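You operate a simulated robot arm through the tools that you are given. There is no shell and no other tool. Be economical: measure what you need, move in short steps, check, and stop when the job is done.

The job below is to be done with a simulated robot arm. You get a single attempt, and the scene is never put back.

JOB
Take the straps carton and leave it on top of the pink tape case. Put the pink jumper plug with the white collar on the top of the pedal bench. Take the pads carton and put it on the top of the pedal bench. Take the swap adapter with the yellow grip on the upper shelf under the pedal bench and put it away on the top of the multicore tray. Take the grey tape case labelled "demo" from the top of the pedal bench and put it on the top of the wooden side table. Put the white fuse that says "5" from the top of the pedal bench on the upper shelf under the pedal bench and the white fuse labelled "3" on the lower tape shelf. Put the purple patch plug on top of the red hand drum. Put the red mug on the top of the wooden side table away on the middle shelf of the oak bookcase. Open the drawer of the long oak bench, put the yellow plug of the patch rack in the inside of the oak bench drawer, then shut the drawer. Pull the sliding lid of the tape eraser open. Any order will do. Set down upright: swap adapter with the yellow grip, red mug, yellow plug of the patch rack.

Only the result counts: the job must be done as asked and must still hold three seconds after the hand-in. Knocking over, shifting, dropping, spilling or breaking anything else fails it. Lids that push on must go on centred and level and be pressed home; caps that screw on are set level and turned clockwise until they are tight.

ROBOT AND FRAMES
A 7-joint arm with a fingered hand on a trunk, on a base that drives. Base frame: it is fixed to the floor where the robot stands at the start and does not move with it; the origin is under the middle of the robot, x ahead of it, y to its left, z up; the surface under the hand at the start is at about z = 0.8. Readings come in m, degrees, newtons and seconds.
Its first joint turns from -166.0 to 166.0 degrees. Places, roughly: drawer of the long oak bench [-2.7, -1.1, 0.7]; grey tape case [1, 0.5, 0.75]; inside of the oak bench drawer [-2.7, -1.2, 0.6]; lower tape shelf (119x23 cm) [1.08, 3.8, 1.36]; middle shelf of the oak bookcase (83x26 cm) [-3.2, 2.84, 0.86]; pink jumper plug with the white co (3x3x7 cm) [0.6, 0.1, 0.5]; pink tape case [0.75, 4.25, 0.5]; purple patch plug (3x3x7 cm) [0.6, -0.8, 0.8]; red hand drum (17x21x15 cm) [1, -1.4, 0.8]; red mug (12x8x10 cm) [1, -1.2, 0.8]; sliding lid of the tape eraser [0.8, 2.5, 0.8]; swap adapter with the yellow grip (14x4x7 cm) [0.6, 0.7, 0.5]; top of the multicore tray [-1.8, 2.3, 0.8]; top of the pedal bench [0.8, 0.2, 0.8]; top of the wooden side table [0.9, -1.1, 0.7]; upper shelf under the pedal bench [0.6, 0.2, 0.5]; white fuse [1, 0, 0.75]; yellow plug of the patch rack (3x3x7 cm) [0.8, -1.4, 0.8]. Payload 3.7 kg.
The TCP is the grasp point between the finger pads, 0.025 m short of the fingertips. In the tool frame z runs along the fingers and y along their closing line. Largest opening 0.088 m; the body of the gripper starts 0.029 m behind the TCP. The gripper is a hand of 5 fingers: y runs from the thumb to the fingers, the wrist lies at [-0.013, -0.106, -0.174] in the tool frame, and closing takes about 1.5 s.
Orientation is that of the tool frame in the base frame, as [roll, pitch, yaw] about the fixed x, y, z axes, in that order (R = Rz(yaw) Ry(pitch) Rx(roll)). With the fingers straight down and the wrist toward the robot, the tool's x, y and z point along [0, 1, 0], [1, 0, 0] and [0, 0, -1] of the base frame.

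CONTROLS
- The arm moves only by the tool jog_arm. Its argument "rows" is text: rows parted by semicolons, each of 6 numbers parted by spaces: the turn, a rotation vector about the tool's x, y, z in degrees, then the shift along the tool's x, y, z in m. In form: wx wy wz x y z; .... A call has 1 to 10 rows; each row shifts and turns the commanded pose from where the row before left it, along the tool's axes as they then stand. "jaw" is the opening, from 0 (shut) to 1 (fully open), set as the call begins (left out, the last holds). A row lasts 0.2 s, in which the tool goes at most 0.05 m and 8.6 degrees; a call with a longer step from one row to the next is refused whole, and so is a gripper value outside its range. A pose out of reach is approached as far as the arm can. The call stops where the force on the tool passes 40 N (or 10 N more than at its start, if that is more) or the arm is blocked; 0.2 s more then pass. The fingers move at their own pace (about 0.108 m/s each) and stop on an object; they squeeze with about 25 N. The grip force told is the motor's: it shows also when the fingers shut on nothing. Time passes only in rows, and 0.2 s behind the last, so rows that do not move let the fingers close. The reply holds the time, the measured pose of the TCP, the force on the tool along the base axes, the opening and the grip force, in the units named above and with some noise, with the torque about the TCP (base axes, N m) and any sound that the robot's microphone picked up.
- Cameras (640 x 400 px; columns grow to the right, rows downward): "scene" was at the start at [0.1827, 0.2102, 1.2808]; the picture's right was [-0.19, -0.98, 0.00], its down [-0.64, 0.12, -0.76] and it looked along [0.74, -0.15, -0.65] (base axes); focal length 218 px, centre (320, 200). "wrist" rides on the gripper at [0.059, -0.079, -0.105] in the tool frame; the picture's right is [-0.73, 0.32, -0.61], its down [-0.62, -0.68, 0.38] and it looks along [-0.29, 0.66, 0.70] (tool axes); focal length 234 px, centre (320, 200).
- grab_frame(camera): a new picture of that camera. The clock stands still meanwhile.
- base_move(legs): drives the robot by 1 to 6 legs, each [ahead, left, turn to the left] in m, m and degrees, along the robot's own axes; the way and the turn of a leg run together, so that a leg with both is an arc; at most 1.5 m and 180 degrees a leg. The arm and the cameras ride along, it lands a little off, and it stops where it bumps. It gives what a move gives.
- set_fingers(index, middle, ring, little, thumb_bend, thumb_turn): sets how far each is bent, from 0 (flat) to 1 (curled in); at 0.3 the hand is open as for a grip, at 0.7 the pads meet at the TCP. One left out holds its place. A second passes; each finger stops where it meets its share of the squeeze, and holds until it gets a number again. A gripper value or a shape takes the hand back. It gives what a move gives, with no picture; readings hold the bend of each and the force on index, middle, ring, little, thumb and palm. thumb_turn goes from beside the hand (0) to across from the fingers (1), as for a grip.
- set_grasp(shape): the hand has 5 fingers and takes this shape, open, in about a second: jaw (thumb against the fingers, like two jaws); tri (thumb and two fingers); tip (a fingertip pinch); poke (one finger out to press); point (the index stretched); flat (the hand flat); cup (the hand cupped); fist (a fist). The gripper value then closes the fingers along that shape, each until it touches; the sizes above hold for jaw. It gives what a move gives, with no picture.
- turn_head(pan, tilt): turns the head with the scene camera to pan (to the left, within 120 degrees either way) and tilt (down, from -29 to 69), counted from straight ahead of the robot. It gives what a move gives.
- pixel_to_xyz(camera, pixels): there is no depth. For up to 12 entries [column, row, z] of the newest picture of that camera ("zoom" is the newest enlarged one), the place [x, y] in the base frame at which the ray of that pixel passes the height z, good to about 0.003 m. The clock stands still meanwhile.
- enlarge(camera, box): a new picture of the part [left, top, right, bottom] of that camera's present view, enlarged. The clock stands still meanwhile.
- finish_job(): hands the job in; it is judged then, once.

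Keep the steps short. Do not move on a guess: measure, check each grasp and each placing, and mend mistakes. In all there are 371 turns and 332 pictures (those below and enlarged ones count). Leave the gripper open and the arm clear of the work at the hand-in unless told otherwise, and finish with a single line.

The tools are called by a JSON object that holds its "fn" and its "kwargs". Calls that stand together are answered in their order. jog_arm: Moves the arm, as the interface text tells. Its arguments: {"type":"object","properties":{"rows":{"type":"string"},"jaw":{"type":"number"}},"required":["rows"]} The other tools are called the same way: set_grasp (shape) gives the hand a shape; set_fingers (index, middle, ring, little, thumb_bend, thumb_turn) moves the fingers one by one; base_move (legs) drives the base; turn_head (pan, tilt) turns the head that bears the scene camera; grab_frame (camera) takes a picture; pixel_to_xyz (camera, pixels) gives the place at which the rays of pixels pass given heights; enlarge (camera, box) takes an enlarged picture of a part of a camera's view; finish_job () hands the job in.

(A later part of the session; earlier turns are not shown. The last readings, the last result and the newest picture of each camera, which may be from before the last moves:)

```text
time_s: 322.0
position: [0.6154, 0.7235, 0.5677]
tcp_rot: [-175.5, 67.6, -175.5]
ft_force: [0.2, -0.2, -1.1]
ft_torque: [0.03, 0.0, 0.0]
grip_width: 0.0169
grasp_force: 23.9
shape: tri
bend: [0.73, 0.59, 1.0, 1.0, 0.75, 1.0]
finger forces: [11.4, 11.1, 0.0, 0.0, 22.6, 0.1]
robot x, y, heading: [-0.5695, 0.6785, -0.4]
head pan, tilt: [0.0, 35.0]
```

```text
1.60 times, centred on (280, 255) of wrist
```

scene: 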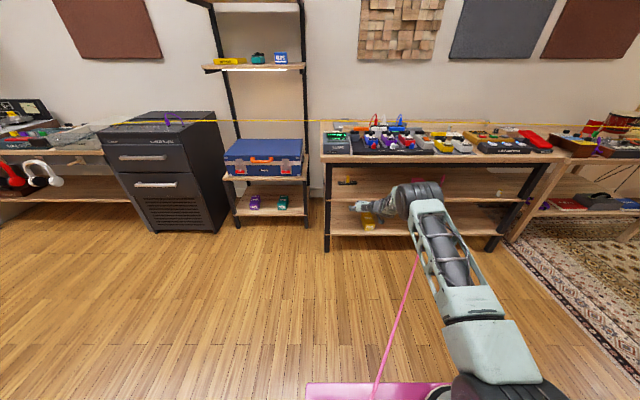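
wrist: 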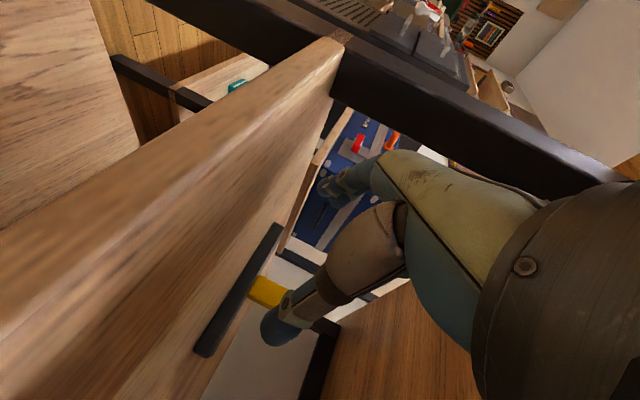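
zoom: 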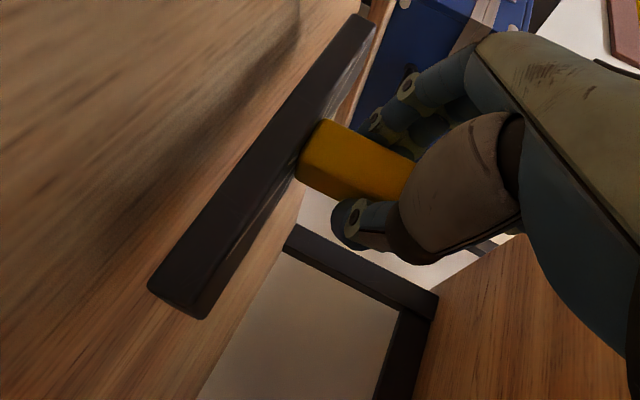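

{"fn": "base_move", "kwargs": {"legs": [[-0.35, 0, 0]]}}

{"fn": "grab_frame", "kwargs": {"camera": "wrist"}}

{"fn": "turn_head", "kwargs": {"pan": 90, "tilt": 15}}

{"fn": "grab_frame", "kwargs": {"camera": "scene"}}

```text
time_s: 324.3
position: [0.2665, 0.7219, 0.5843]
tcp_rot: [-175.3, 68.6, -175.5]
ft_force: [-0.3, -0.3, -1.6]
ft_torque: [-0.03, -0.01, -0.03]
grip_width: 0.0166
grasp_force: 24.8
shape: tri
bend: [0.73, 0.59, 1.0, 1.0, 0.75, 1.0]
finger forces: [11.4, 11.2, 0.0, 0.0, 22.6, 0.0]
robot x, y, heading: [-0.9235, 0.684, -0.5]
head pan, tilt: [0.0, 35.0]
```

```text
149 pictures are left
```

wrist: 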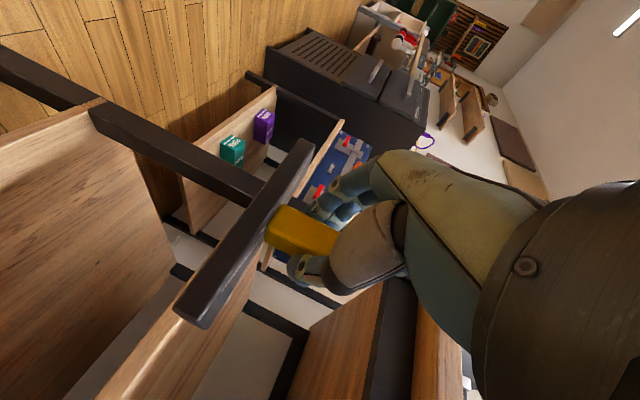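

```text
time_s: 325.9
position: [0.2677, 0.7223, 0.5842]
tcp_rot: [-175.5, 68.7, -175.7]
ft_force: [-0.4, 0.8, -1.4]
ft_torque: [0.03, 0.04, -0.02]
grip_width: 0.0167
grasp_force: 25.1
shape: tri
bend: [0.73, 0.59, 1.0, 1.0, 0.75, 1.0]
finger forces: [11.4, 11.2, 0.0, 0.1, 22.6, 0.1]
robot x, y, heading: [-0.9214, 0.6824, -0.1]
head pan, tilt: [90.0, 15.0]
```

```text
148 pictures are left
```

scene: 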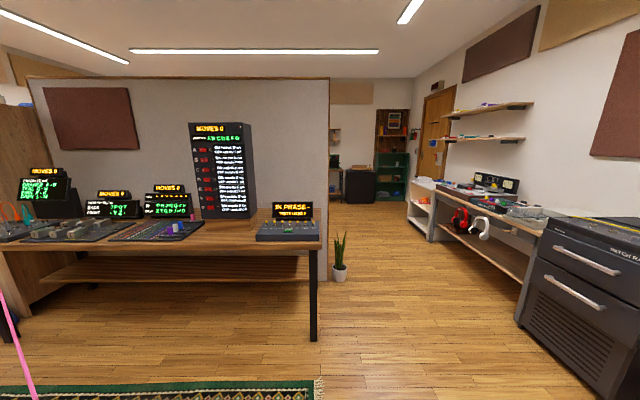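

{"fn": "jog_arm", "kwargs": {"rows": "0 0 0 -0.042 0 -0.016;0 0 0 -0.042 0 -0.016;0 0 0 -0.042 0 -0.016;0 0 0 -0.042 0 -0.016;0 0 0 -0.042 0 -0.016;0 0 0 -0.042 0 -0.016;0 0 0 -0.042 0 -0.016;0 0 0 -0.042 0 -0.016;0 0 0 -0.042 0 -0.016;0 0 0 -0.042 0 -0.016"}}

{"fn": "base_move", "kwargs": {"legs": [[-0.5, -0.2, 0], [0, 0, 90]]}}

{"fn": "turn_head", "kwargs": {"pan": 10, "tilt": 30}}

{"fn": "grab_frame", "kwargs": {"camera": "scene"}}

{"fn": "enlarge", "kwargs": {"camera": "scene", "box": [160, 100, 400, 250]}}

```text
time_s: 328.1
position: [0.2705, 0.7351, 1.0337]
tcp_rot: [-175.2, 68.5, -175.5]
ft_force: [0.5, -0.3, -1.1]
ft_torque: [0.04, -0.02, 0.02]
grip_width: 0.017
grasp_force: 24.8
shape: tri
bend: [0.73, 0.59, 1.0, 1.0, 0.75, 1.0]
finger forces: [11.5, 11.2, 0.1, 0.0, 22.5, 0.0]
robot x, y, heading: [-0.9279, 0.6799, -0.2]
head pan, tilt: [90.0, 15.0]
```

```text
time_s: 330.4
position: [-0.0356, 0.5959, 1.0395]
tcp_rot: [-175.5, 69.0, -176.3]
ft_force: [-0.5, 0.0, -0.7]
ft_torque: [-0.02, 0.01, -0.02]
grip_width: 0.0169
grasp_force: 25.6
shape: tri
bend: [0.73, 0.59, 1.0, 1.0, 0.75, 1.0]
finger forces: [11.7, 11.4, 0.0, 0.0, 23.2, 0.0]
robot x, y, heading: [-1.2282, 0.5535, -1.0]
head pan, tilt: [90.0, 15.0]
stopped in leg 1: the robot was blocked; the commanded pose is now the measured one
```

```text
time_s: 331.9
position: [-0.035, 0.5955, 1.039]
tcp_rot: [-175.3, 69.0, -176.0]
ft_force: [-0.1, 0.5, -1.6]
ft_torque: [-0.01, 0.03, 0.01]
grip_width: 0.0166
grasp_force: 24.4
shape: tri
bend: [0.73, 0.59, 1.0, 1.0, 0.75, 1.0]
finger forces: [11.7, 11.3, 0.1, 0.0, 23.1, 0.0]
robot x, y, heading: [-1.2317, 0.5528, -1.2]
head pan, tilt: [10.0, 30.0]
```

```text
147 pictures are left
```

scene: 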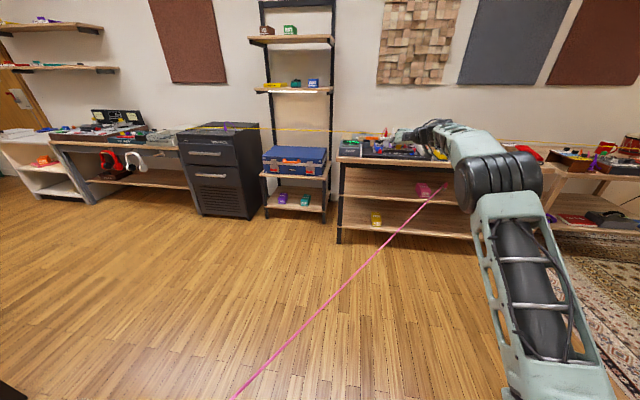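

```text
2.67 times, centred on (280, 175) of scene
```

zoom: 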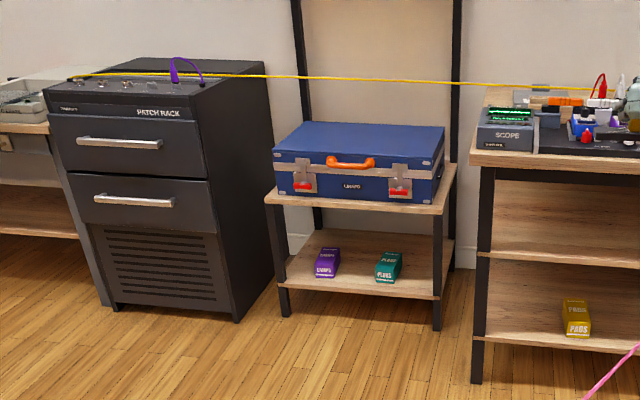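

Something is behind the base. I'll look.

{"fn": "turn_head", "kwargs": {"pan": 119, "tilt": 40}}

{"fn": "grab_frame", "kwargs": {"camera": "scene"}}

{"fn": "turn_head", "kwargs": {"pan": -119, "tilt": 35}}

{"fn": "grab_frame", "kwargs": {"camera": "scene"}}

```text
time_s: 333.8
position: [-0.0365, 0.5955, 1.039]
tcp_rot: [-175.5, 69.0, -176.4]
ft_force: [-0.2, -0.5, -1.2]
ft_torque: [-0.03, 0.01, -0.01]
grip_width: 0.017
grasp_force: 25.6
shape: tri
bend: [0.73, 0.59, 1.0, 1.0, 0.75, 1.0]
finger forces: [11.8, 11.3, 0.0, 0.0, 23.1, 0.0]
robot x, y, heading: [-1.2308, 0.5559, -1.0]
head pan, tilt: [119.0, 40.0]
```

```text
145 pictures are left
```

scene: 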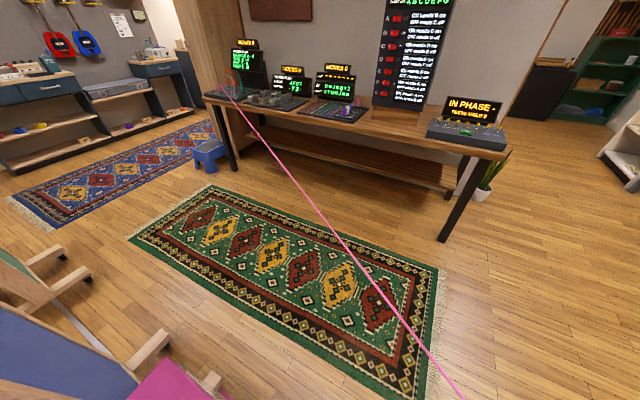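

```text
time_s: 337.1
position: [-0.0365, 0.5955, 1.0389]
tcp_rot: [-175.5, 69.0, -176.2]
ft_force: [-0.3, -0.7, -1.0]
ft_torque: [0.01, 0.01, 0.0]
grip_width: 0.0169
grasp_force: 25.2
shape: tri
bend: [0.73, 0.59, 1.0, 1.0, 0.75, 1.0]
finger forces: [11.7, 11.3, 0.0, 0.0, 23.1, 0.0]
robot x, y, heading: [-1.2327, 0.5549, -1.3]
head pan, tilt: [-119.0, 35.0]
```

```text
144 pictures are left
```

scene: 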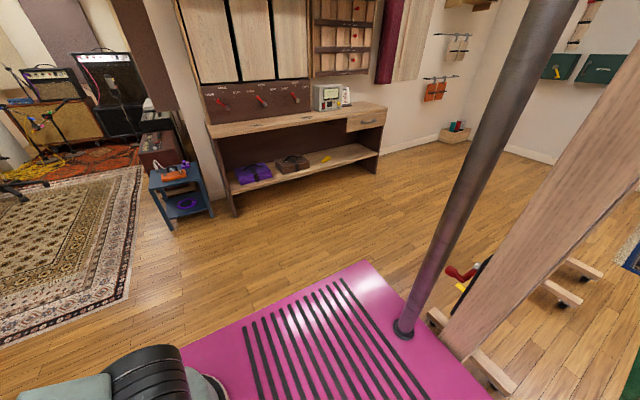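

{"fn": "turn_head", "kwargs": {"pan": 100, "tilt": 30}}

{"fn": "grab_frame", "kwargs": {"camera": "scene"}}

{"fn": "enlarge", "kwargs": {"camera": "scene", "box": [160, 50, 320, 150]}}

```text
time_s: 340.3
position: [-0.0348, 0.5952, 1.0389]
tcp_rot: [-175.8, 69.0, -176.5]
ft_force: [0.3, 0.0, -1.5]
ft_torque: [-0.02, 0.0, 0.02]
grip_width: 0.0168
grasp_force: 25.7
shape: tri
bend: [0.73, 0.59, 1.0, 1.0, 0.75, 1.0]
finger forces: [11.6, 11.4, 0.0, 0.1, 23.1, 0.1]
robot x, y, heading: [-1.2308, 0.5542, -1.2]
head pan, tilt: [100.0, 30.0]
```

```text
143 pictures are left
```

scene: 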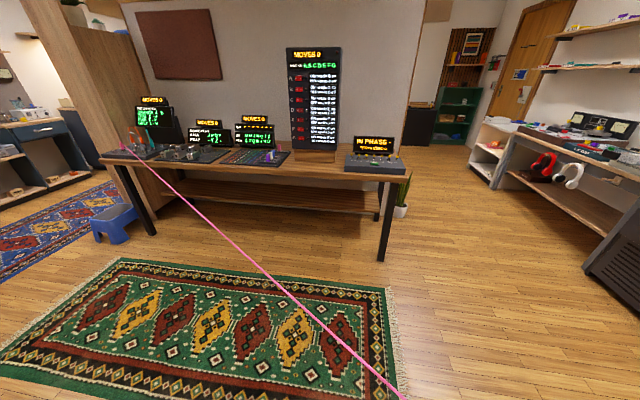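

```text
4.00 times, centred on (240, 100) of scene
```

zoom: 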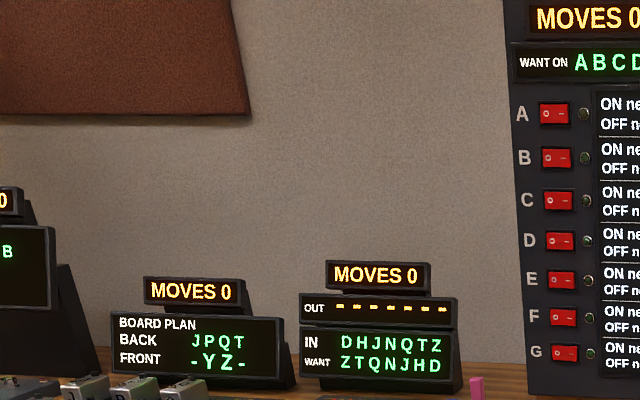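

{"fn": "enlarge", "kwargs": {"camera": "scene", "box": [80, 90, 320, 240]}}

{"fn": "pixel_to_xyz", "kwargs": {"camera": "scene", "pixels": [[110, 157, 0.75], [395, 178, 0.75], [150, 230, 0.0], [382, 260, 0.0], [140, 150, 0.8], [110, 240, 0.0]]}}

```text
2.67 times, centred on (200, 165) of scene
```

zoom: 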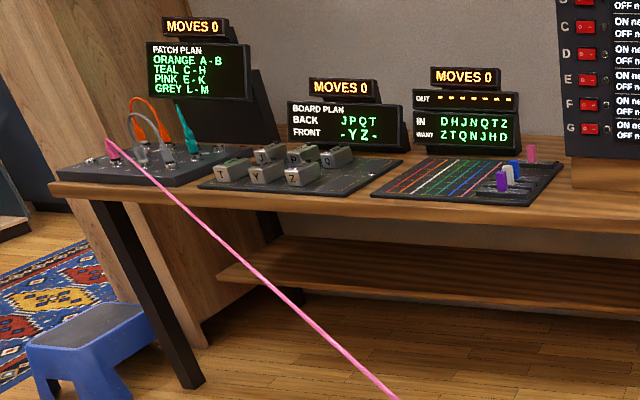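

```text
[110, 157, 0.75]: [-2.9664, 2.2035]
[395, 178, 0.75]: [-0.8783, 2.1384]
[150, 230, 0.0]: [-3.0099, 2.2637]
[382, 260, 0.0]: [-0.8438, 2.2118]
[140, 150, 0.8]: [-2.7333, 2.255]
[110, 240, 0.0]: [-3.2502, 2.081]
```

{"fn": "base_move", "kwargs": {"legs": [[0.13, 0, 0], [0, 0, 91]]}}

{"fn": "base_move", "kwargs": {"legs": [[0.3, 0, 0], [0.05, 0.55, 0]]}}

{"fn": "turn_head", "kwargs": {"pan": 0, "tilt": 30}}

{"fn": "grab_frame", "kwargs": {"camera": "scene"}}

{"fn": "grab_frame", "kwargs": {"camera": "wrist"}}

```text
time_s: 345.5
position: [-1.1903, 1.7436, 1.0393]
tcp_rot: [-175.3, 69.1, -83.7]
ft_force: [-0.3, 0.2, -0.5]
ft_torque: [-0.01, 0.0, 0.0]
grip_width: 0.0168
grasp_force: 25.4
shape: tri
bend: [0.73, 0.59, 1.0, 1.0, 0.75, 1.0]
finger forces: [11.7, 11.3, 0.0, 0.1, 22.9, 0.0]
robot x, y, heading: [-1.1024, 0.5521, 91.5]
head pan, tilt: [100.0, 30.0]
```

```text
time_s: 349.3
position: [-1.5937, 2.0539, 1.0386]
tcp_rot: [-175.6, 69.0, -77.4]
ft_force: [-0.2, -0.3, -0.8]
ft_torque: [-0.01, 0.01, 0.0]
grip_width: 0.0169
grasp_force: 25.2
shape: tri
bend: [0.73, 0.59, 1.0, 1.0, 0.75, 1.0]
finger forces: [11.8, 11.2, 0.0, 0.0, 22.9, 0.0]
robot x, y, heading: [-1.367, 0.883, 98.0]
head pan, tilt: [100.0, 30.0]
stopped in leg 2: the robot was blocked; the commanded pose is now the measured one
```

```text
time_s: 351.1
position: [-1.5926, 2.0546, 1.0381]
tcp_rot: [-175.6, 69.1, -77.5]
ft_force: [-0.6, 0.4, -0.3]
ft_torque: [0.01, -0.03, -0.02]
grip_width: 0.0168
grasp_force: 25.1
shape: tri
bend: [0.73, 0.59, 1.0, 1.0, 0.75, 1.0]
finger forces: [11.8, 11.3, 0.0, 0.0, 23.0, 0.0]
robot x, y, heading: [-1.364, 0.8836, 98.0]
head pan, tilt: [0.0, 30.0]
```

```text
140 pictures are left
```

scene: 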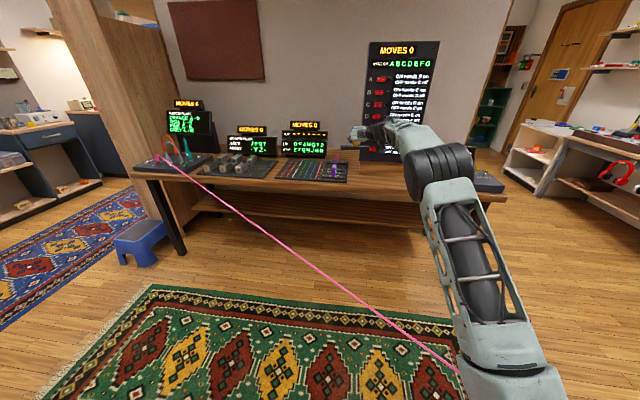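

```text
139 pictures are left
```

wrist: 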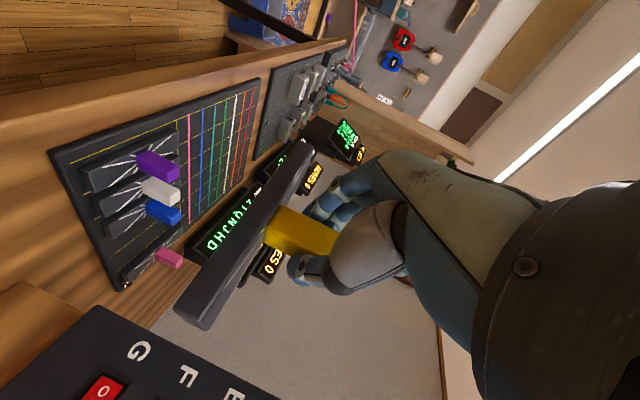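

{"fn": "enlarge", "kwargs": {"camera": "scene", "box": [220, 110, 380, 210]}}

{"fn": "pixel_to_xyz", "kwargs": {"camera": "wrist", "pixels": [[52, 152, 0.78], [125, 290, 0.78], [260, 80, 0.78], [190, 125, 0.78], [52, 152, 0.82], [260, 80, 0.82], [125, 290, 0.82]]}}

{"fn": "pixel_to_xyz", "kwargs": {"camera": "scene", "pixels": [[275, 178, 0.78], [346, 183, 0.78], [285, 158, 0.78], [275, 178, 0.82], [346, 183, 0.82], [285, 158, 0.82]]}}

```text
4.00 times, centred on (300, 160) of scene
```

zoom: 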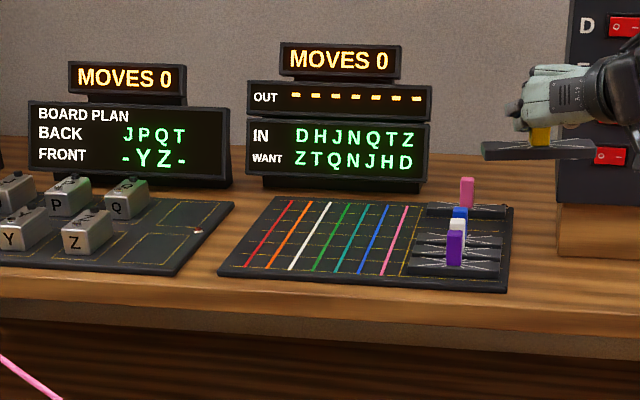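

```text
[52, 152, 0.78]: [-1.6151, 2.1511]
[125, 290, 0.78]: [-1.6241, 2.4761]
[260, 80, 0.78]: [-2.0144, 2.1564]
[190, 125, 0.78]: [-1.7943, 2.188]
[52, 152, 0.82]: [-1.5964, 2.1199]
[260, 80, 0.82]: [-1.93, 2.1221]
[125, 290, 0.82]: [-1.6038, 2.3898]
```

```text
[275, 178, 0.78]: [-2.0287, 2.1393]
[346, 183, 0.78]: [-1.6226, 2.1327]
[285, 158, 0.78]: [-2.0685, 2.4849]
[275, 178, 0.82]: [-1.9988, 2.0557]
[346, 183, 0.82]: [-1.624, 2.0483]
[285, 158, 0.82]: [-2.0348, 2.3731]
```

The board with the coloured grips is the multicore tray, with its top at z≈0.78, x −2.02…−1.62, y 2.14–2.47. I'll set the adapter on its free left half at about (−1.88, 2.29).

{"fn": "base_move", "kwargs": {"legs": [[0.17, 0, 0], [0.0, 0.26, 0]]}}

{"fn": "grab_frame", "kwargs": {"camera": "wrist"}}

{"fn": "enlarge", "kwargs": {"camera": "scene", "box": [220, 110, 460, 260]}}

```text
time_s: 352.9
position: [-1.6288, 2.2229, 1.0398]
tcp_rot: [-175.7, 69.0, -76.9]
ft_force: [0.1, -0.7, -0.4]
ft_torque: [-0.04, 0.01, 0.02]
grip_width: 0.0167
grasp_force: 24.6
shape: tri
bend: [0.73, 0.59, 1.0, 1.0, 0.75, 1.0]
finger forces: [11.8, 11.2, 0.1, 0.1, 23.0, 0.0]
robot x, y, heading: [-1.3896, 1.0522, 98.4]
head pan, tilt: [0.0, 30.0]
stopped in leg 2: the robot was blocked; the commanded pose is now the measured one
```

```text
137 pictures are left
```

wrist: 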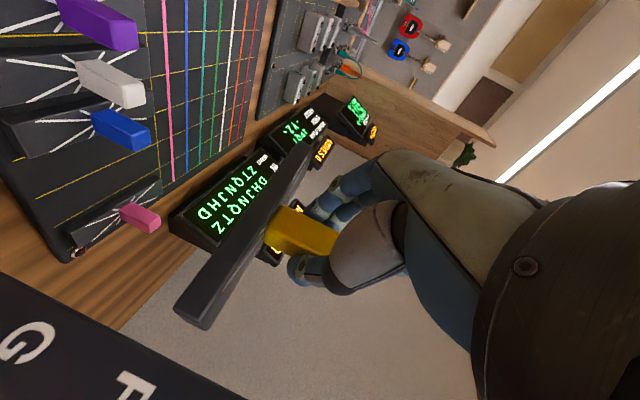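

```text
2.67 times, centred on (340, 185) of scene
```

zoom: 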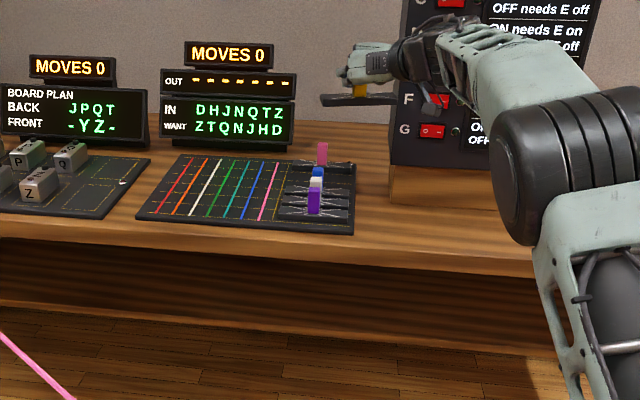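

{"fn": "turn_head", "kwargs": {"pan": 105, "tilt": 55}}

{"fn": "grab_frame", "kwargs": {"camera": "scene"}}

```text
time_s: 354.7
position: [-1.6303, 2.2236, 1.0393]
tcp_rot: [-175.6, 69.0, -76.7]
ft_force: [0.5, -0.3, -1.5]
ft_torque: [-0.01, 0.01, 0.0]
grip_width: 0.0168
grasp_force: 24.8
shape: tri
bend: [0.73, 0.59, 1.0, 1.0, 0.75, 1.0]
finger forces: [11.7, 11.2, 0.1, 0.1, 23.0, 0.0]
robot x, y, heading: [-1.3893, 1.0544, 98.7]
head pan, tilt: [105.0, 55.0]
```

```text
135 pictures are left
```

scene: 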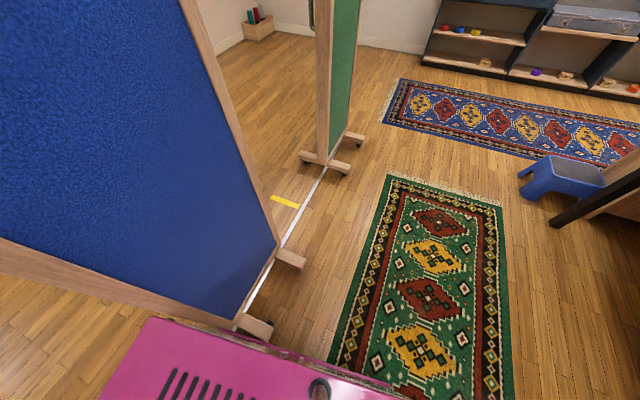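

The wheeled screen is at the rear-left corner. I'll retract the arm and move further ahead before strafing.

{"fn": "jog_arm", "kwargs": {"rows": "0 0 0 0.016 0 -0.042;0 0 0 0.016 0 -0.042;0 0 0 0.016 0 -0.042;0 0 0 0.016 0 -0.042;0 0 0 0.016 0 -0.042;0 0 0 0.016 0 -0.042;0 0 0 0.016 0 -0.042;0 0 0 0 0 0"}}

{"fn": "base_move", "kwargs": {"legs": [[0.02, -0.03, 0], [0.33, 0, 0], [0, 0.25, -8]]}}

{"fn": "turn_head", "kwargs": {"pan": 0, "tilt": 30}}

{"fn": "grab_frame", "kwargs": {"camera": "scene"}}

{"fn": "grab_frame", "kwargs": {"camera": "wrist"}}

```text
time_s: 356.5
position: [-1.5795, 1.9095, 1.0421]
tcp_rot: [-175.5, 69.0, -76.6]
ft_force: [0.9, 0.9, -1.5]
ft_torque: [-0.03, 0.0, -0.04]
grip_width: 0.0169
grasp_force: 25.1
shape: tri
bend: [0.73, 0.59, 1.0, 1.0, 0.75, 1.0]
finger forces: [11.6, 11.1, 0.1, 0.0, 22.6, 0.0]
robot x, y, heading: [-1.3904, 1.054, 98.5]
head pan, tilt: [105.0, 55.0]
```

```text
time_s: 360.6
position: [-1.7416, 2.253, 1.0418]
tcp_rot: [-175.4, 69.1, -83.9]
ft_force: [0.5, 0.4, -0.4]
ft_torque: [-0.02, 0.01, 0.04]
grip_width: 0.0171
grasp_force: 24.7
shape: tri
bend: [0.73, 0.59, 1.0, 1.0, 0.75, 1.0]
finger forces: [12.6, 11.3, 0.1, 0.0, 23.8, 0.1]
robot x, y, heading: [-1.663, 1.3812, 90.9]
head pan, tilt: [105.0, 55.0]
```

```text
time_s: 362.4
position: [-1.7407, 2.2539, 1.042]
tcp_rot: [-175.5, 69.1, -84.0]
ft_force: [0.5, -0.5, -0.8]
ft_torque: [-0.01, 0.01, -0.02]
grip_width: 0.0172
grasp_force: 25.2
shape: tri
bend: [0.73, 0.59, 1.0, 1.0, 0.75, 1.0]
finger forces: [12.7, 11.2, 0.0, 0.0, 23.8, 0.0]
robot x, y, heading: [-1.6624, 1.3777, 91.3]
head pan, tilt: [0.0, 30.0]
```

```text
134 pictures are left
```

scene: 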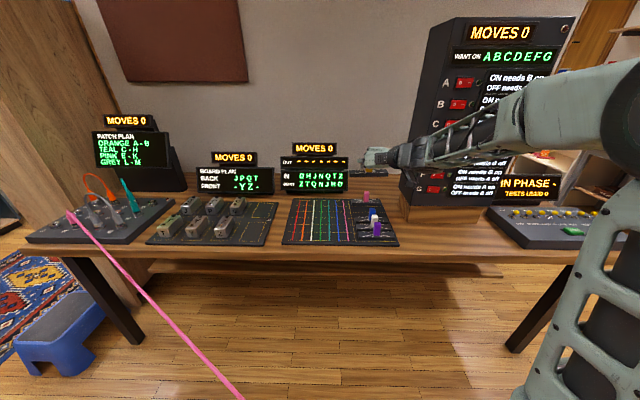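

```text
133 pictures are left
```

wrist: 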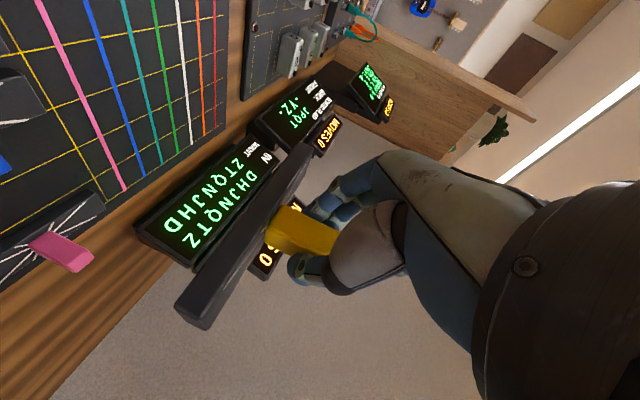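

{"fn": "base_move", "kwargs": {"legs": [[0.02, 0.15, 0]]}}

{"fn": "jog_arm", "kwargs": {"rows": "0 0 0 0.042 0 0.016;0 0 0 0.042 0 0.016;0 0 0 0.042 0 0.016;0 0 0 0 0 0"}}

{"fn": "grab_frame", "kwargs": {"camera": "wrist"}}

{"fn": "enlarge", "kwargs": {"camera": "scene", "box": [280, 130, 520, 280]}}

```text
time_s: 363.8
position: [-1.8924, 2.27, 1.0425]
tcp_rot: [-175.6, 69.1, -84.0]
ft_force: [0.4, -0.2, -1.3]
ft_torque: [-0.04, -0.01, 0.01]
grip_width: 0.0169
grasp_force: 24.6
shape: tri
bend: [0.73, 0.59, 1.0, 1.0, 0.75, 1.0]
finger forces: [12.5, 11.3, 0.0, 0.1, 23.9, 0.0]
robot x, y, heading: [-1.8175, 1.3935, 91.1]
head pan, tilt: [0.0, 30.0]
```

```text
time_s: 364.8
position: [-1.8866, 2.2726, 0.9088]
tcp_rot: [-175.5, 69.0, -84.0]
ft_force: [0.8, -0.5, -1.1]
ft_torque: [0.0, 0.01, -0.01]
grip_width: 0.0171
grasp_force: 25.1
shape: tri
bend: [0.73, 0.59, 1.0, 1.0, 0.75, 1.0]
finger forces: [12.5, 11.2, 0.1, 0.1, 23.8, 0.0]
robot x, y, heading: [-1.8138, 1.3967, 91.3]
head pan, tilt: [0.0, 30.0]
```

```text
132 pictures are left
```

wrist: 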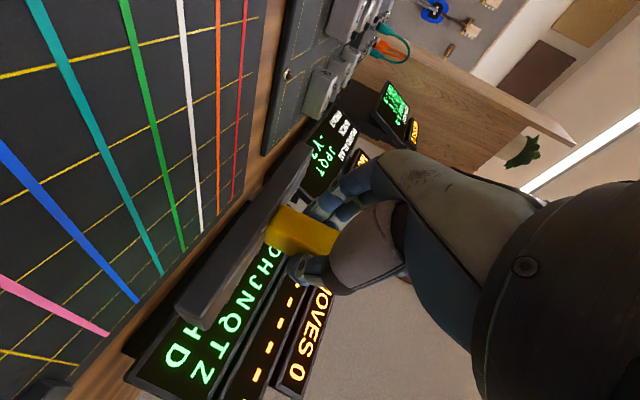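

```text
2.67 times, centred on (400, 205) of scene
```

zoom: 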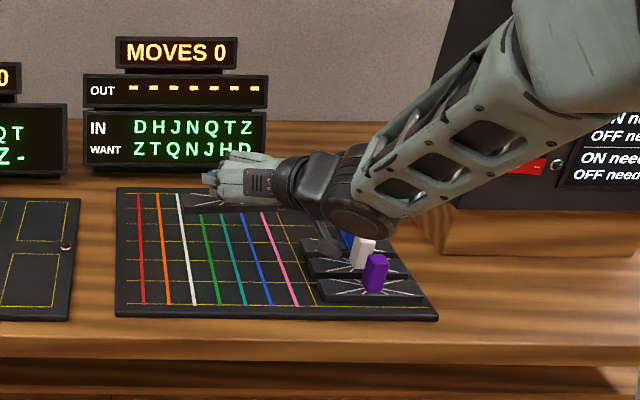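

{"fn": "base_move", "kwargs": {"legs": [[0, 0.03, 0]]}}

{"fn": "jog_arm", "kwargs": {"rows": "0 0 0 0.03 0 0.011;0 0 0 0.024 0 0.009;0 0 0 0 0 0"}}

{"fn": "grab_frame", "kwargs": {"camera": "wrist"}}

{"fn": "enlarge", "kwargs": {"camera": "scene", "box": [280, 130, 520, 280]}}

```text
time_s: 365.6
position: [-1.9161, 2.2713, 0.9086]
tcp_rot: [-175.8, 69.0, -84.3]
ft_force: [0.1, 0.1, -0.7]
ft_torque: [-0.01, 0.01, 0.0]
grip_width: 0.017
grasp_force: 24.8
shape: tri
bend: [0.73, 0.59, 1.0, 1.0, 0.75, 1.0]
finger forces: [12.6, 11.2, 0.1, 0.0, 23.8, 0.0]
robot x, y, heading: [-1.8433, 1.397, 91.3]
head pan, tilt: [0.0, 30.0]
```

```text
time_s: 366.4
position: [-1.9157, 2.2695, 0.8523]
tcp_rot: [-175.5, 69.1, -84.0]
ft_force: [-0.8, 0.1, -0.4]
ft_torque: [-0.01, 0.0, 0.0]
grip_width: 0.0171
grasp_force: 25.5
shape: tri
bend: [0.73, 0.59, 1.0, 1.0, 0.75, 1.0]
finger forces: [12.5, 11.2, 0.0, 0.1, 23.8, 0.1]
robot x, y, heading: [-1.8454, 1.3936, 91.3]
head pan, tilt: [0.0, 30.0]
```

```text
130 pictures are left
```

wrist: 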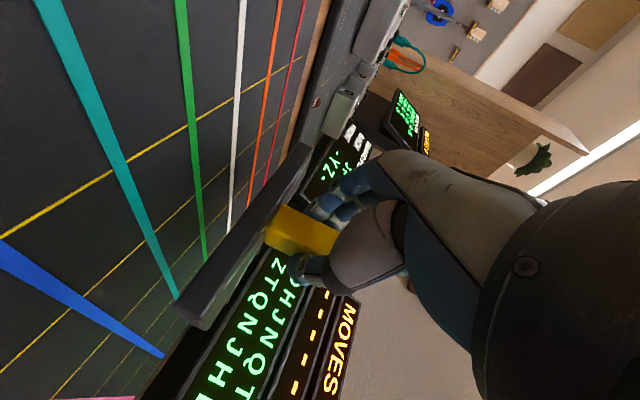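

```text
2.67 times, centred on (400, 205) of scene
```

zoom: 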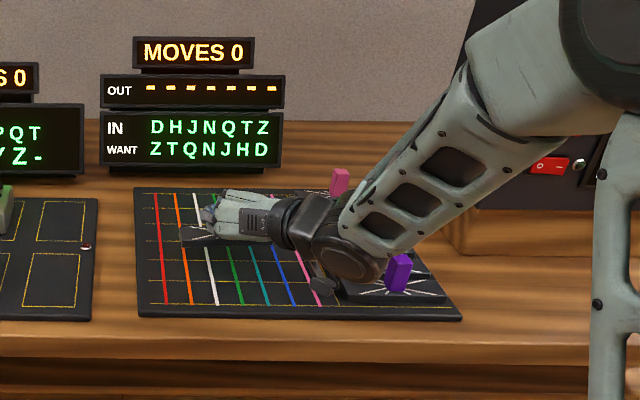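

{"fn": "base_move", "kwargs": {"legs": [[0, 0.018, 0]]}}

{"fn": "jog_arm", "kwargs": {"rows": "0 0 0 0.012 0 0.0045;0 0 0 0.005 0 0.002;0 0 0 0.003 0 0.001;0 0 0 0 0 0"}}

{"fn": "enlarge", "kwargs": {"camera": "scene", "box": [300, 180, 460, 280]}}

```text
time_s: 367.2
position: [-1.9337, 2.2694, 0.8526]
tcp_rot: [-175.5, 69.0, -83.9]
ft_force: [-0.5, -0.2, 0.6]
ft_torque: [-0.01, -0.05, 0.02]
grip_width: 0.0173
grasp_force: 25.0
shape: tri
bend: [0.73, 0.59, 1.0, 1.0, 0.75, 1.0]
finger forces: [12.5, 11.2, 0.0, 0.1, 23.9, 0.1]
robot x, y, heading: [-1.8659, 1.396, 91.4]
head pan, tilt: [0.0, 30.0]
```

```text
time_s: 368.2
position: [-1.9332, 2.2706, 0.8308]
tcp_rot: [-175.4, 69.0, -83.9]
ft_force: [0.3, -0.5, -1.1]
ft_torque: [0.01, 0.0, -0.05]
grip_width: 0.0172
grasp_force: 24.8
shape: tri
bend: [0.73, 0.59, 1.0, 1.0, 0.75, 1.0]
finger forces: [12.5, 11.1, 0.0, 0.1, 23.8, 0.0]
robot x, y, heading: [-1.8643, 1.3912, 91.4]
head pan, tilt: [0.0, 30.0]
```

```text
4.00 times, centred on (380, 230) of scene
```

zoom: 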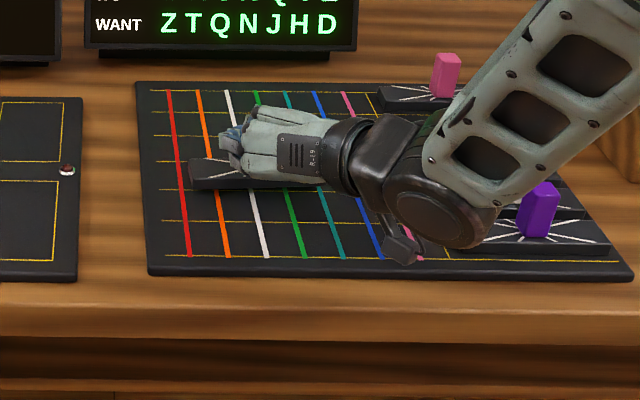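

{"fn": "jog_arm", "kwargs": {"rows": "0 0 0 0.003 0 0.001;0 0 0 0.003 0 0.001;0 0 0 0 0 0"}}

{"fn": "jog_arm", "kwargs": {"rows": "0 0 0 0.003 0 0.001;0 0 0 0 0 0"}}

```text
time_s: 369.0
position: [-1.9326, 2.2696, 0.8246]
tcp_rot: [-175.7, 69.1, -84.1]
ft_force: [0.1, 0.1, -1.0]
ft_torque: [-0.04, 0.01, -0.02]
grip_width: 0.0173
grasp_force: 25.4
shape: tri
bend: [0.73, 0.59, 1.0, 1.0, 0.75, 1.0]
finger forces: [12.5, 11.2, 0.0, 0.0, 23.8, 0.1]
robot x, y, heading: [-1.86, 1.3959, 91.3]
head pan, tilt: [0.0, 30.0]
```

```text
time_s: 369.6
position: [-1.9313, 2.268, 0.8224]
tcp_rot: [-175.5, 69.0, -84.0]
ft_force: [0.6, 0.3, 0.6]
ft_torque: [-0.02, 0.03, 0.0]
grip_width: 0.0172
grasp_force: 25.9
shape: tri
bend: [0.73, 0.59, 1.0, 1.0, 0.75, 1.0]
finger forces: [12.9, 10.8, 0.0, 0.0, 23.9, 0.1]
robot x, y, heading: [-1.8582, 1.3983, 91.0]
head pan, tilt: [0.0, 30.0]
```

{"fn": "jog_arm", "kwargs": {"rows": "0 0 0 0.001 0 0;0 0 0 0 0 0;0 0 0 0 0 0;0 0 0 0 0 0;0 0 0 0.008 0 -0.022;0 0 0 0.01 0 -0.028;0 0 0 0.01 0 -0.03;0 0 0 -0.02 0 -0.04;0 0 0 -0.03 0 -0.03;0 0 0 0 0 0", "jaw": 1}}

{"fn": "enlarge", "kwargs": {"camera": "scene", "box": [280, 150, 480, 275]}}

```text
time_s: 371.8
position: [-1.93, 2.1359, 0.895]
tcp_rot: [-175.6, 69.0, -84.1]
ft_force: [0.1, 0.4, 0.4]
ft_torque: [0.02, 0.04, 0.0]
grip_width: 0.0876
grasp_force: 0.1
shape: tri
bend: [0.3, 0.3, 0.99, 0.99, 0.3, 0.98]
finger forces: [0.1, 0.1, 0.0, 0.1, 0.0, 0.0]
robot x, y, heading: [-1.8644, 1.3953, 91.3]
head pan, tilt: [0.0, 30.0]
```

```text
3.20 times, centred on (380, 212) of scene
```

zoom: 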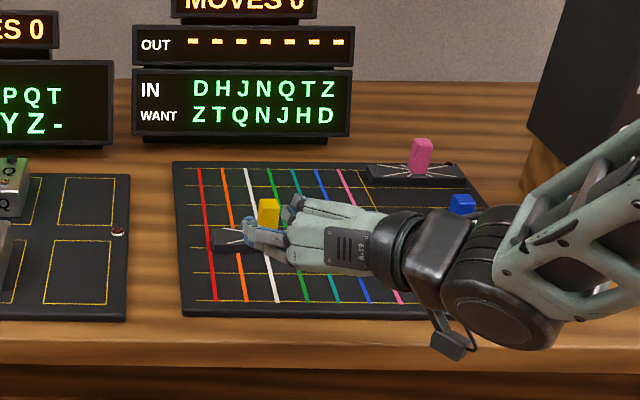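

The adapter stands upright on the tray. Next is the pink plug, using the same hand posture. I'll raise the hand and drive back to the pedal bench.

{"fn": "jog_arm", "kwargs": {"rows": "0 0 0 -0.042 0 -0.016;0 0 0 -0.042 0 -0.016;0 0 0 0.01 0 -0.04;0 0 0 0.01 0 -0.04;0 0 0 0 0 0"}}

{"fn": "base_move", "kwargs": {"legs": [[0, -0.8, 0], [0, 0, -91]]}}

{"fn": "base_move", "kwargs": {"legs": [[0, -1.25, 0]]}}

{"fn": "turn_head", "kwargs": {"pan": 0, "tilt": 35}}

{"fn": "grab_frame", "kwargs": {"camera": "scene"}}

```text
time_s: 373.0
position: [-1.9315, 2.0539, 0.997]
tcp_rot: [-175.6, 69.1, -84.1]
ft_force: [-0.6, 0.3, 1.3]
ft_torque: [0.01, 0.01, 0.03]
grip_width: 0.0878
grasp_force: 0.2
shape: tri
bend: [0.3, 0.3, 0.99, 0.99, 0.3, 0.98]
finger forces: [0.1, 0.0, 0.1, 0.0, 0.0, 0.1]
robot x, y, heading: [-1.8629, 1.3948, 91.2]
head pan, tilt: [0.0, 30.0]
```

```text
time_s: 381.2
position: [-0.4025, 1.4592, 0.9966]
tcp_rot: [-175.8, 69.0, -176.4]
ft_force: [-0.1, -0.3, 0.3]
ft_torque: [0.05, -0.02, -0.02]
grip_width: 0.0876
grasp_force: 0.1
shape: tri
bend: [0.3, 0.3, 0.99, 0.99, 0.3, 0.98]
finger forces: [0.0, 0.0, 0.0, 0.1, 0.1, 0.0]
robot x, y, heading: [-1.0678, 1.4146, -1.1]
head pan, tilt: [0.0, 30.0]
```

```text
time_s: 387.4
position: [-0.415, 0.2411, 0.9954]
tcp_rot: [-175.6, 69.0, -175.5]
ft_force: [0.7, -0.1, -0.7]
ft_torque: [0.01, -0.02, 0.01]
grip_width: 0.0877
grasp_force: 0.0
shape: tri
bend: [0.3, 0.3, 0.99, 0.99, 0.3, 0.98]
finger forces: [0.0, 0.0, 0.0, 0.1, 0.0, 0.0]
robot x, y, heading: [-1.0777, 0.1888, -0.3]
head pan, tilt: [0.0, 30.0]
```

```text
time_s: 388.1
position: [-0.4149, 0.2406, 0.9962]
tcp_rot: [-175.6, 69.0, -175.7]
ft_force: [-0.4, -1.2, 0.7]
ft_torque: [-0.03, 0.01, -0.01]
grip_width: 0.0875
grasp_force: 0.1
shape: tri
bend: [0.3, 0.3, 0.99, 0.99, 0.3, 0.98]
finger forces: [0.0, 0.0, 0.0, 0.0, 0.1, 0.0]
robot x, y, heading: [-1.08, 0.188, -0.3]
head pan, tilt: [0.0, 35.0]
```

```text
126 pictures are left
```

scene: 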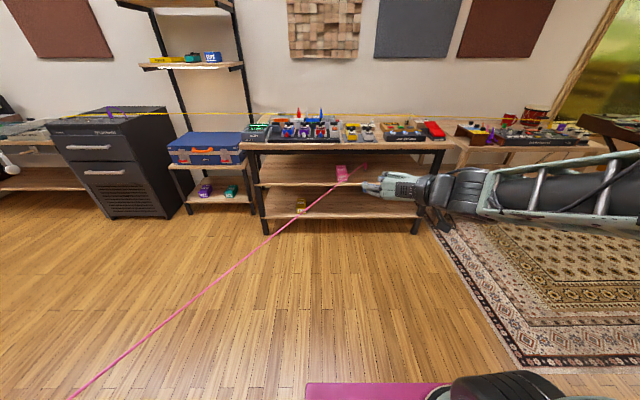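

{"fn": "jog_arm", "kwargs": {"rows": "0 0 0 -0.017 0 0.045;0 0 0 -0.017 0 0.045;0 0 0 -0.017 0 0.045;0 0 0 -0.017 0 0.045;0 0 0 -0.017 0 0.045;0 0 0 -0.017 0 0.045;0 0 0 -0.017 0 0.045;0 0 0 -0.017 0 0.045;0 0 0 -0.017 0 0.045;0 0 0 -0.017 0 0.045"}}

{"fn": "jog_arm", "kwargs": {"rows": "0 0 0 0.042 0 0.016;0 0 0 0.042 0 0.016;0 0 0 0.042 0 0.016;0 0 0 0.042 0 0.016;0 0 0 0.042 0 0.016;0 0 0 0.042 0 0.016;0 0 0 0.042 0 0.016;0 0 0 0.042 0 0.016;0 0 0 0.042 0 0.016;0 0 0 0.02 0 0.04"}}

{"fn": "grab_frame", "kwargs": {"camera": "scene"}}

{"fn": "enlarge", "kwargs": {"camera": "scene", "box": [300, 150, 420, 225]}}

{"fn": "pixel_to_xyz", "kwargs": {"camera": "zoom", "pixels": [[352, 98, 0.5]]}}

```text
time_s: 390.3
position: [0.0653, 0.2448, 0.9949]
tcp_rot: [-175.6, 69.2, -175.5]
ft_force: [0.1, 0.9, 1.0]
ft_torque: [0.0, 0.02, 0.02]
grip_width: 0.0874
grasp_force: 0.1
shape: tri
bend: [0.3, 0.3, 0.99, 0.99, 0.3, 0.98]
finger forces: [0.1, 0.0, 0.0, 0.0, 0.0, 0.0]
robot x, y, heading: [-1.0761, 0.1858, -0.3]
head pan, tilt: [0.0, 35.0]
```

```text
time_s: 392.5
position: [0.0959, 0.2305, 0.558]
tcp_rot: [-175.3, 69.2, -175.3]
ft_force: [0.1, 0.7, -0.2]
ft_torque: [-0.01, -0.03, 0.0]
grip_width: 0.0877
grasp_force: 0.0
shape: tri
bend: [0.3, 0.3, 0.99, 0.99, 0.3, 0.98]
finger forces: [0.0, 0.0, 0.1, 0.0, 0.0, 0.0]
robot x, y, heading: [-1.078, 0.1907, -0.1]
head pan, tilt: [0.0, 35.0]
```

```text
125 pictures are left
```

scene: 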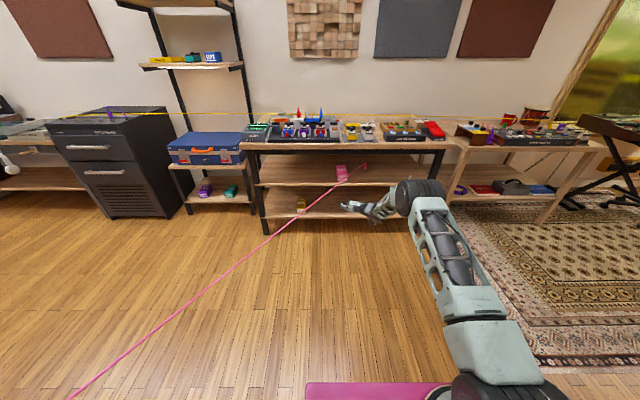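

```text
5.33 times, centred on (360, 188) of scene
```

zoom: 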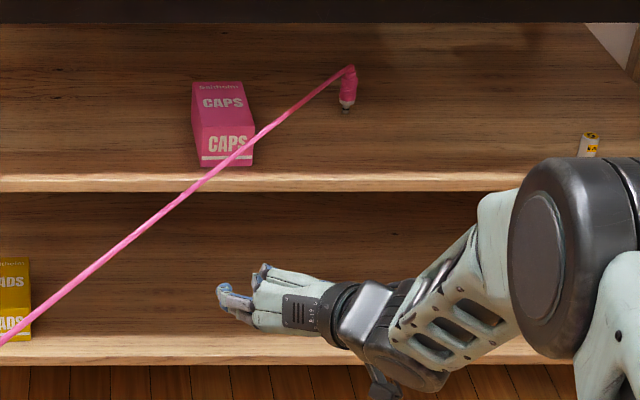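

```text
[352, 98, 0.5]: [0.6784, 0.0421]
```

{"fn": "base_move", "kwargs": {"legs": [[0, -0.17, 0], [0.42, 0, 0]]}}

{"fn": "grab_frame", "kwargs": {"camera": "wrist"}}

{"fn": "enlarge", "kwargs": {"camera": "scene", "box": [280, 150, 440, 250]}}

{"fn": "pixel_to_xyz", "kwargs": {"camera": "zoom", "pixels": [[345, 140, 0.5]]}}

```text
time_s: 396.1
position: [0.5155, 0.055, 0.5568]
tcp_rot: [-175.4, 69.0, -175.7]
ft_force: [0.4, 0.0, 0.0]
ft_torque: [0.02, 0.02, -0.03]
grip_width: 0.0877
grasp_force: 0.0
shape: tri
bend: [0.3, 0.3, 0.99, 0.99, 0.3, 0.98]
finger forces: [0.0, 0.0, 0.0, 0.1, 0.0, 0.1]
robot x, y, heading: [-0.6573, 0.0188, -0.4]
head pan, tilt: [0.0, 35.0]
```

```text
123 pictures are left
```

wrist: 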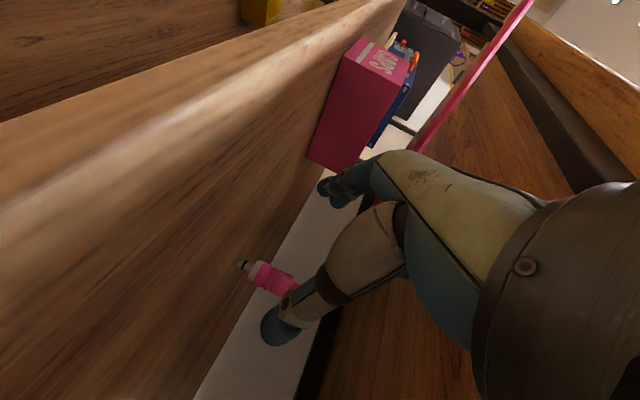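

```text
4.00 times, centred on (360, 200) of scene
```

zoom: 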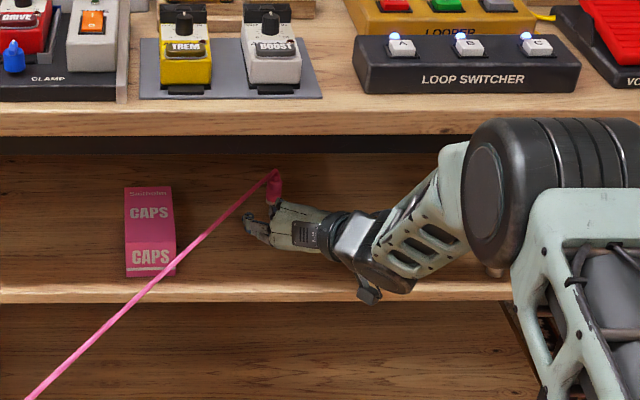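

```text
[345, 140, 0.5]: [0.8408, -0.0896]
```

{"fn": "base_move", "kwargs": {"legs": [[0.105, 0.005, 0]]}}

{"fn": "enlarge", "kwargs": {"camera": "wrist", "box": [160, 130, 400, 380]}}

{"fn": "enlarge", "kwargs": {"camera": "scene", "box": [280, 150, 440, 250]}}

```text
time_s: 397.3
position: [0.6208, 0.0582, 0.5571]
tcp_rot: [-175.3, 69.0, -175.6]
ft_force: [-1.1, 0.1, -1.2]
ft_torque: [0.01, 0.0, -0.01]
grip_width: 0.0878
grasp_force: 0.1
shape: tri
bend: [0.3, 0.3, 0.99, 0.99, 0.3, 0.98]
finger forces: [0.0, 0.0, 0.1, 0.0, 0.0, 0.0]
robot x, y, heading: [-0.5521, 0.0205, -0.4]
head pan, tilt: [0.0, 35.0]
```

```text
1.60 times, centred on (280, 255) of wrist
```

zoom: 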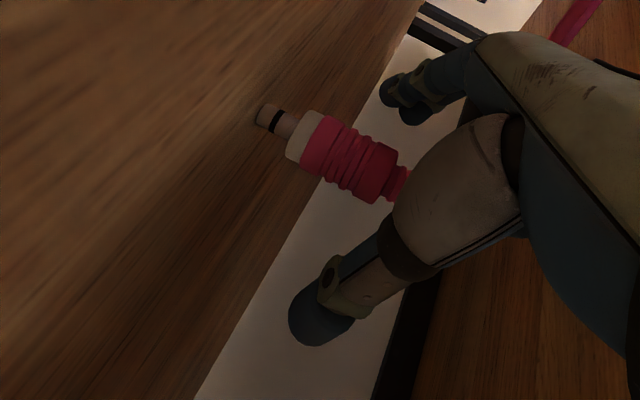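

```text
4.00 times, centred on (360, 200) of scene
```

zoom: 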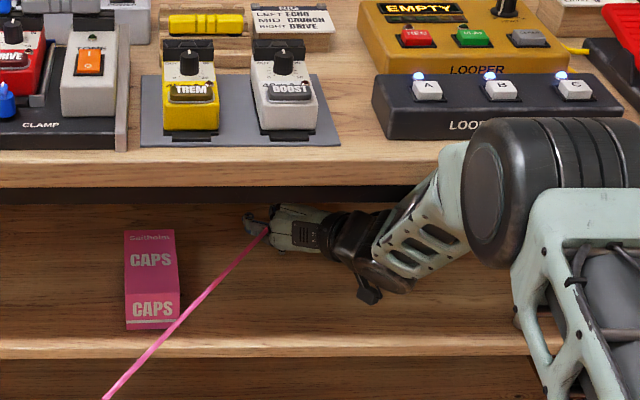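

{"fn": "jog_arm", "kwargs": {"rows": "0 0 0 -0.002 0 0.013;0 0 0 0 0 0;0 0 0 0 0 0;0 0 0 0 0 0;0 0 0 0 0 0;0 0 0 0 0 0", "jaw": 0}}

{"fn": "jog_arm", "kwargs": {"rows": "0 0 0 -0.016 0 -0.006;0 0 0 0 0 0"}}

{"fn": "enlarge", "kwargs": {"camera": "wrist", "box": [160, 130, 400, 380]}}

```text
time_s: 398.7
position: [0.6314, 0.0568, 0.553]
tcp_rot: [-175.9, 68.9, -176.1]
ft_force: [-0.2, -0.4, 1.0]
ft_torque: [-0.05, 0.03, 0.02]
grip_width: 0.0088
grasp_force: 24.7
shape: tri
bend: [0.74, 0.71, 1.0, 1.0, 0.81, 1.0]
finger forces: [7.9, 3.1, 0.0, 0.1, 20.0, 0.0]
robot x, y, heading: [-0.5517, 0.0239, -0.4]
head pan, tilt: [0.0, 35.0]
```

```text
time_s: 399.3
position: [0.6279, 0.0567, 0.5478]
tcp_rot: [-176.1, 67.5, -176.5]
ft_force: [0.6, 1.7, 23.3]
ft_torque: [0.15, 0.02, -0.03]
grip_width: 0.0096
grasp_force: 24.9
shape: tri
bend: [0.74, 0.72, 1.0, 1.0, 0.81, 1.0]
finger forces: [9.4, 3.4, 0.0, 0.0, 9.9, 0.0]
robot x, y, heading: [-0.5502, 0.0232, -0.5]
head pan, tilt: [0.0, 35.0]
```

```text
1.60 times, centred on (280, 255) of wrist
```

zoom: 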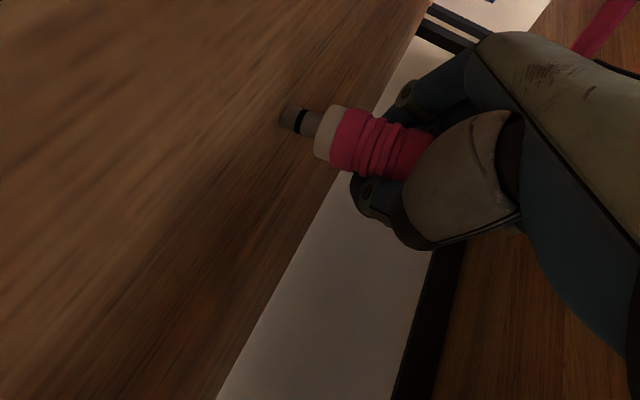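

The forearm touches the bench underside, so instead of lifting I'll draw the gripped plug straight back to the shelf front.

{"fn": "jog_arm", "kwargs": {"rows": "0 0 0 0.013 0 0.005;0 0 0 0 0 0"}}

{"fn": "base_move", "kwargs": {"legs": [[-0.12, 0, 0]]}}

{"fn": "jog_arm", "kwargs": {"rows": "0 0 0 -0.02 0 -0.008;0 0 0 -0.02 0 -0.008;0 0 0 0 0 0"}}

{"fn": "enlarge", "kwargs": {"camera": "wrist", "box": [160, 130, 400, 380]}}

```text
time_s: 399.9
position: [0.6315, 0.0562, 0.552]
tcp_rot: [-175.6, 68.7, -175.9]
ft_force: [-0.7, -0.1, -0.9]
ft_torque: [-0.01, -0.01, 0.0]
grip_width: 0.0089
grasp_force: 24.5
shape: tri
bend: [0.74, 0.71, 1.0, 1.0, 0.81, 1.0]
finger forces: [7.3, 2.5, 0.0, 0.0, 9.3, 0.0]
robot x, y, heading: [-0.5526, 0.0193, -0.8]
head pan, tilt: [0.0, 35.0]
```

```text
time_s: 401.1
position: [0.5165, 0.0601, 0.5578]
tcp_rot: [-175.3, 69.1, -175.7]
ft_force: [-0.2, 0.0, -0.8]
ft_torque: [0.0, 0.0, 0.03]
grip_width: 0.009
grasp_force: 25.5
shape: tri
bend: [0.74, 0.71, 1.0, 1.0, 0.81, 1.0]
finger forces: [7.3, 2.5, 0.1, 0.0, 9.4, 0.0]
robot x, y, heading: [-0.6701, 0.022, -0.6]
head pan, tilt: [0.0, 35.0]
```

```text
time_s: 401.9
position: [0.5148, 0.06, 0.6006]
tcp_rot: [-175.5, 68.9, -175.8]
ft_force: [0.4, -0.3, -0.7]
ft_torque: [0.01, -0.03, 0.0]
grip_width: 0.0092
grasp_force: 25.0
shape: tri
bend: [0.74, 0.71, 1.0, 1.0, 0.82, 1.0]
finger forces: [7.3, 2.5, 0.0, 0.0, 9.3, 0.0]
robot x, y, heading: [-0.6646, 0.023, -0.4]
head pan, tilt: [0.0, 35.0]
```

```text
1.60 times, centred on (280, 255) of wrist
```

zoom: 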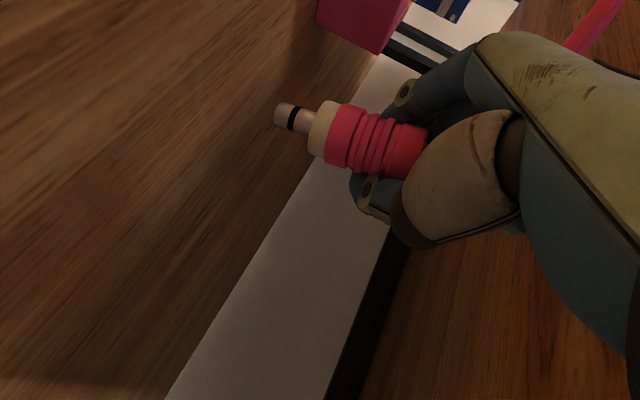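

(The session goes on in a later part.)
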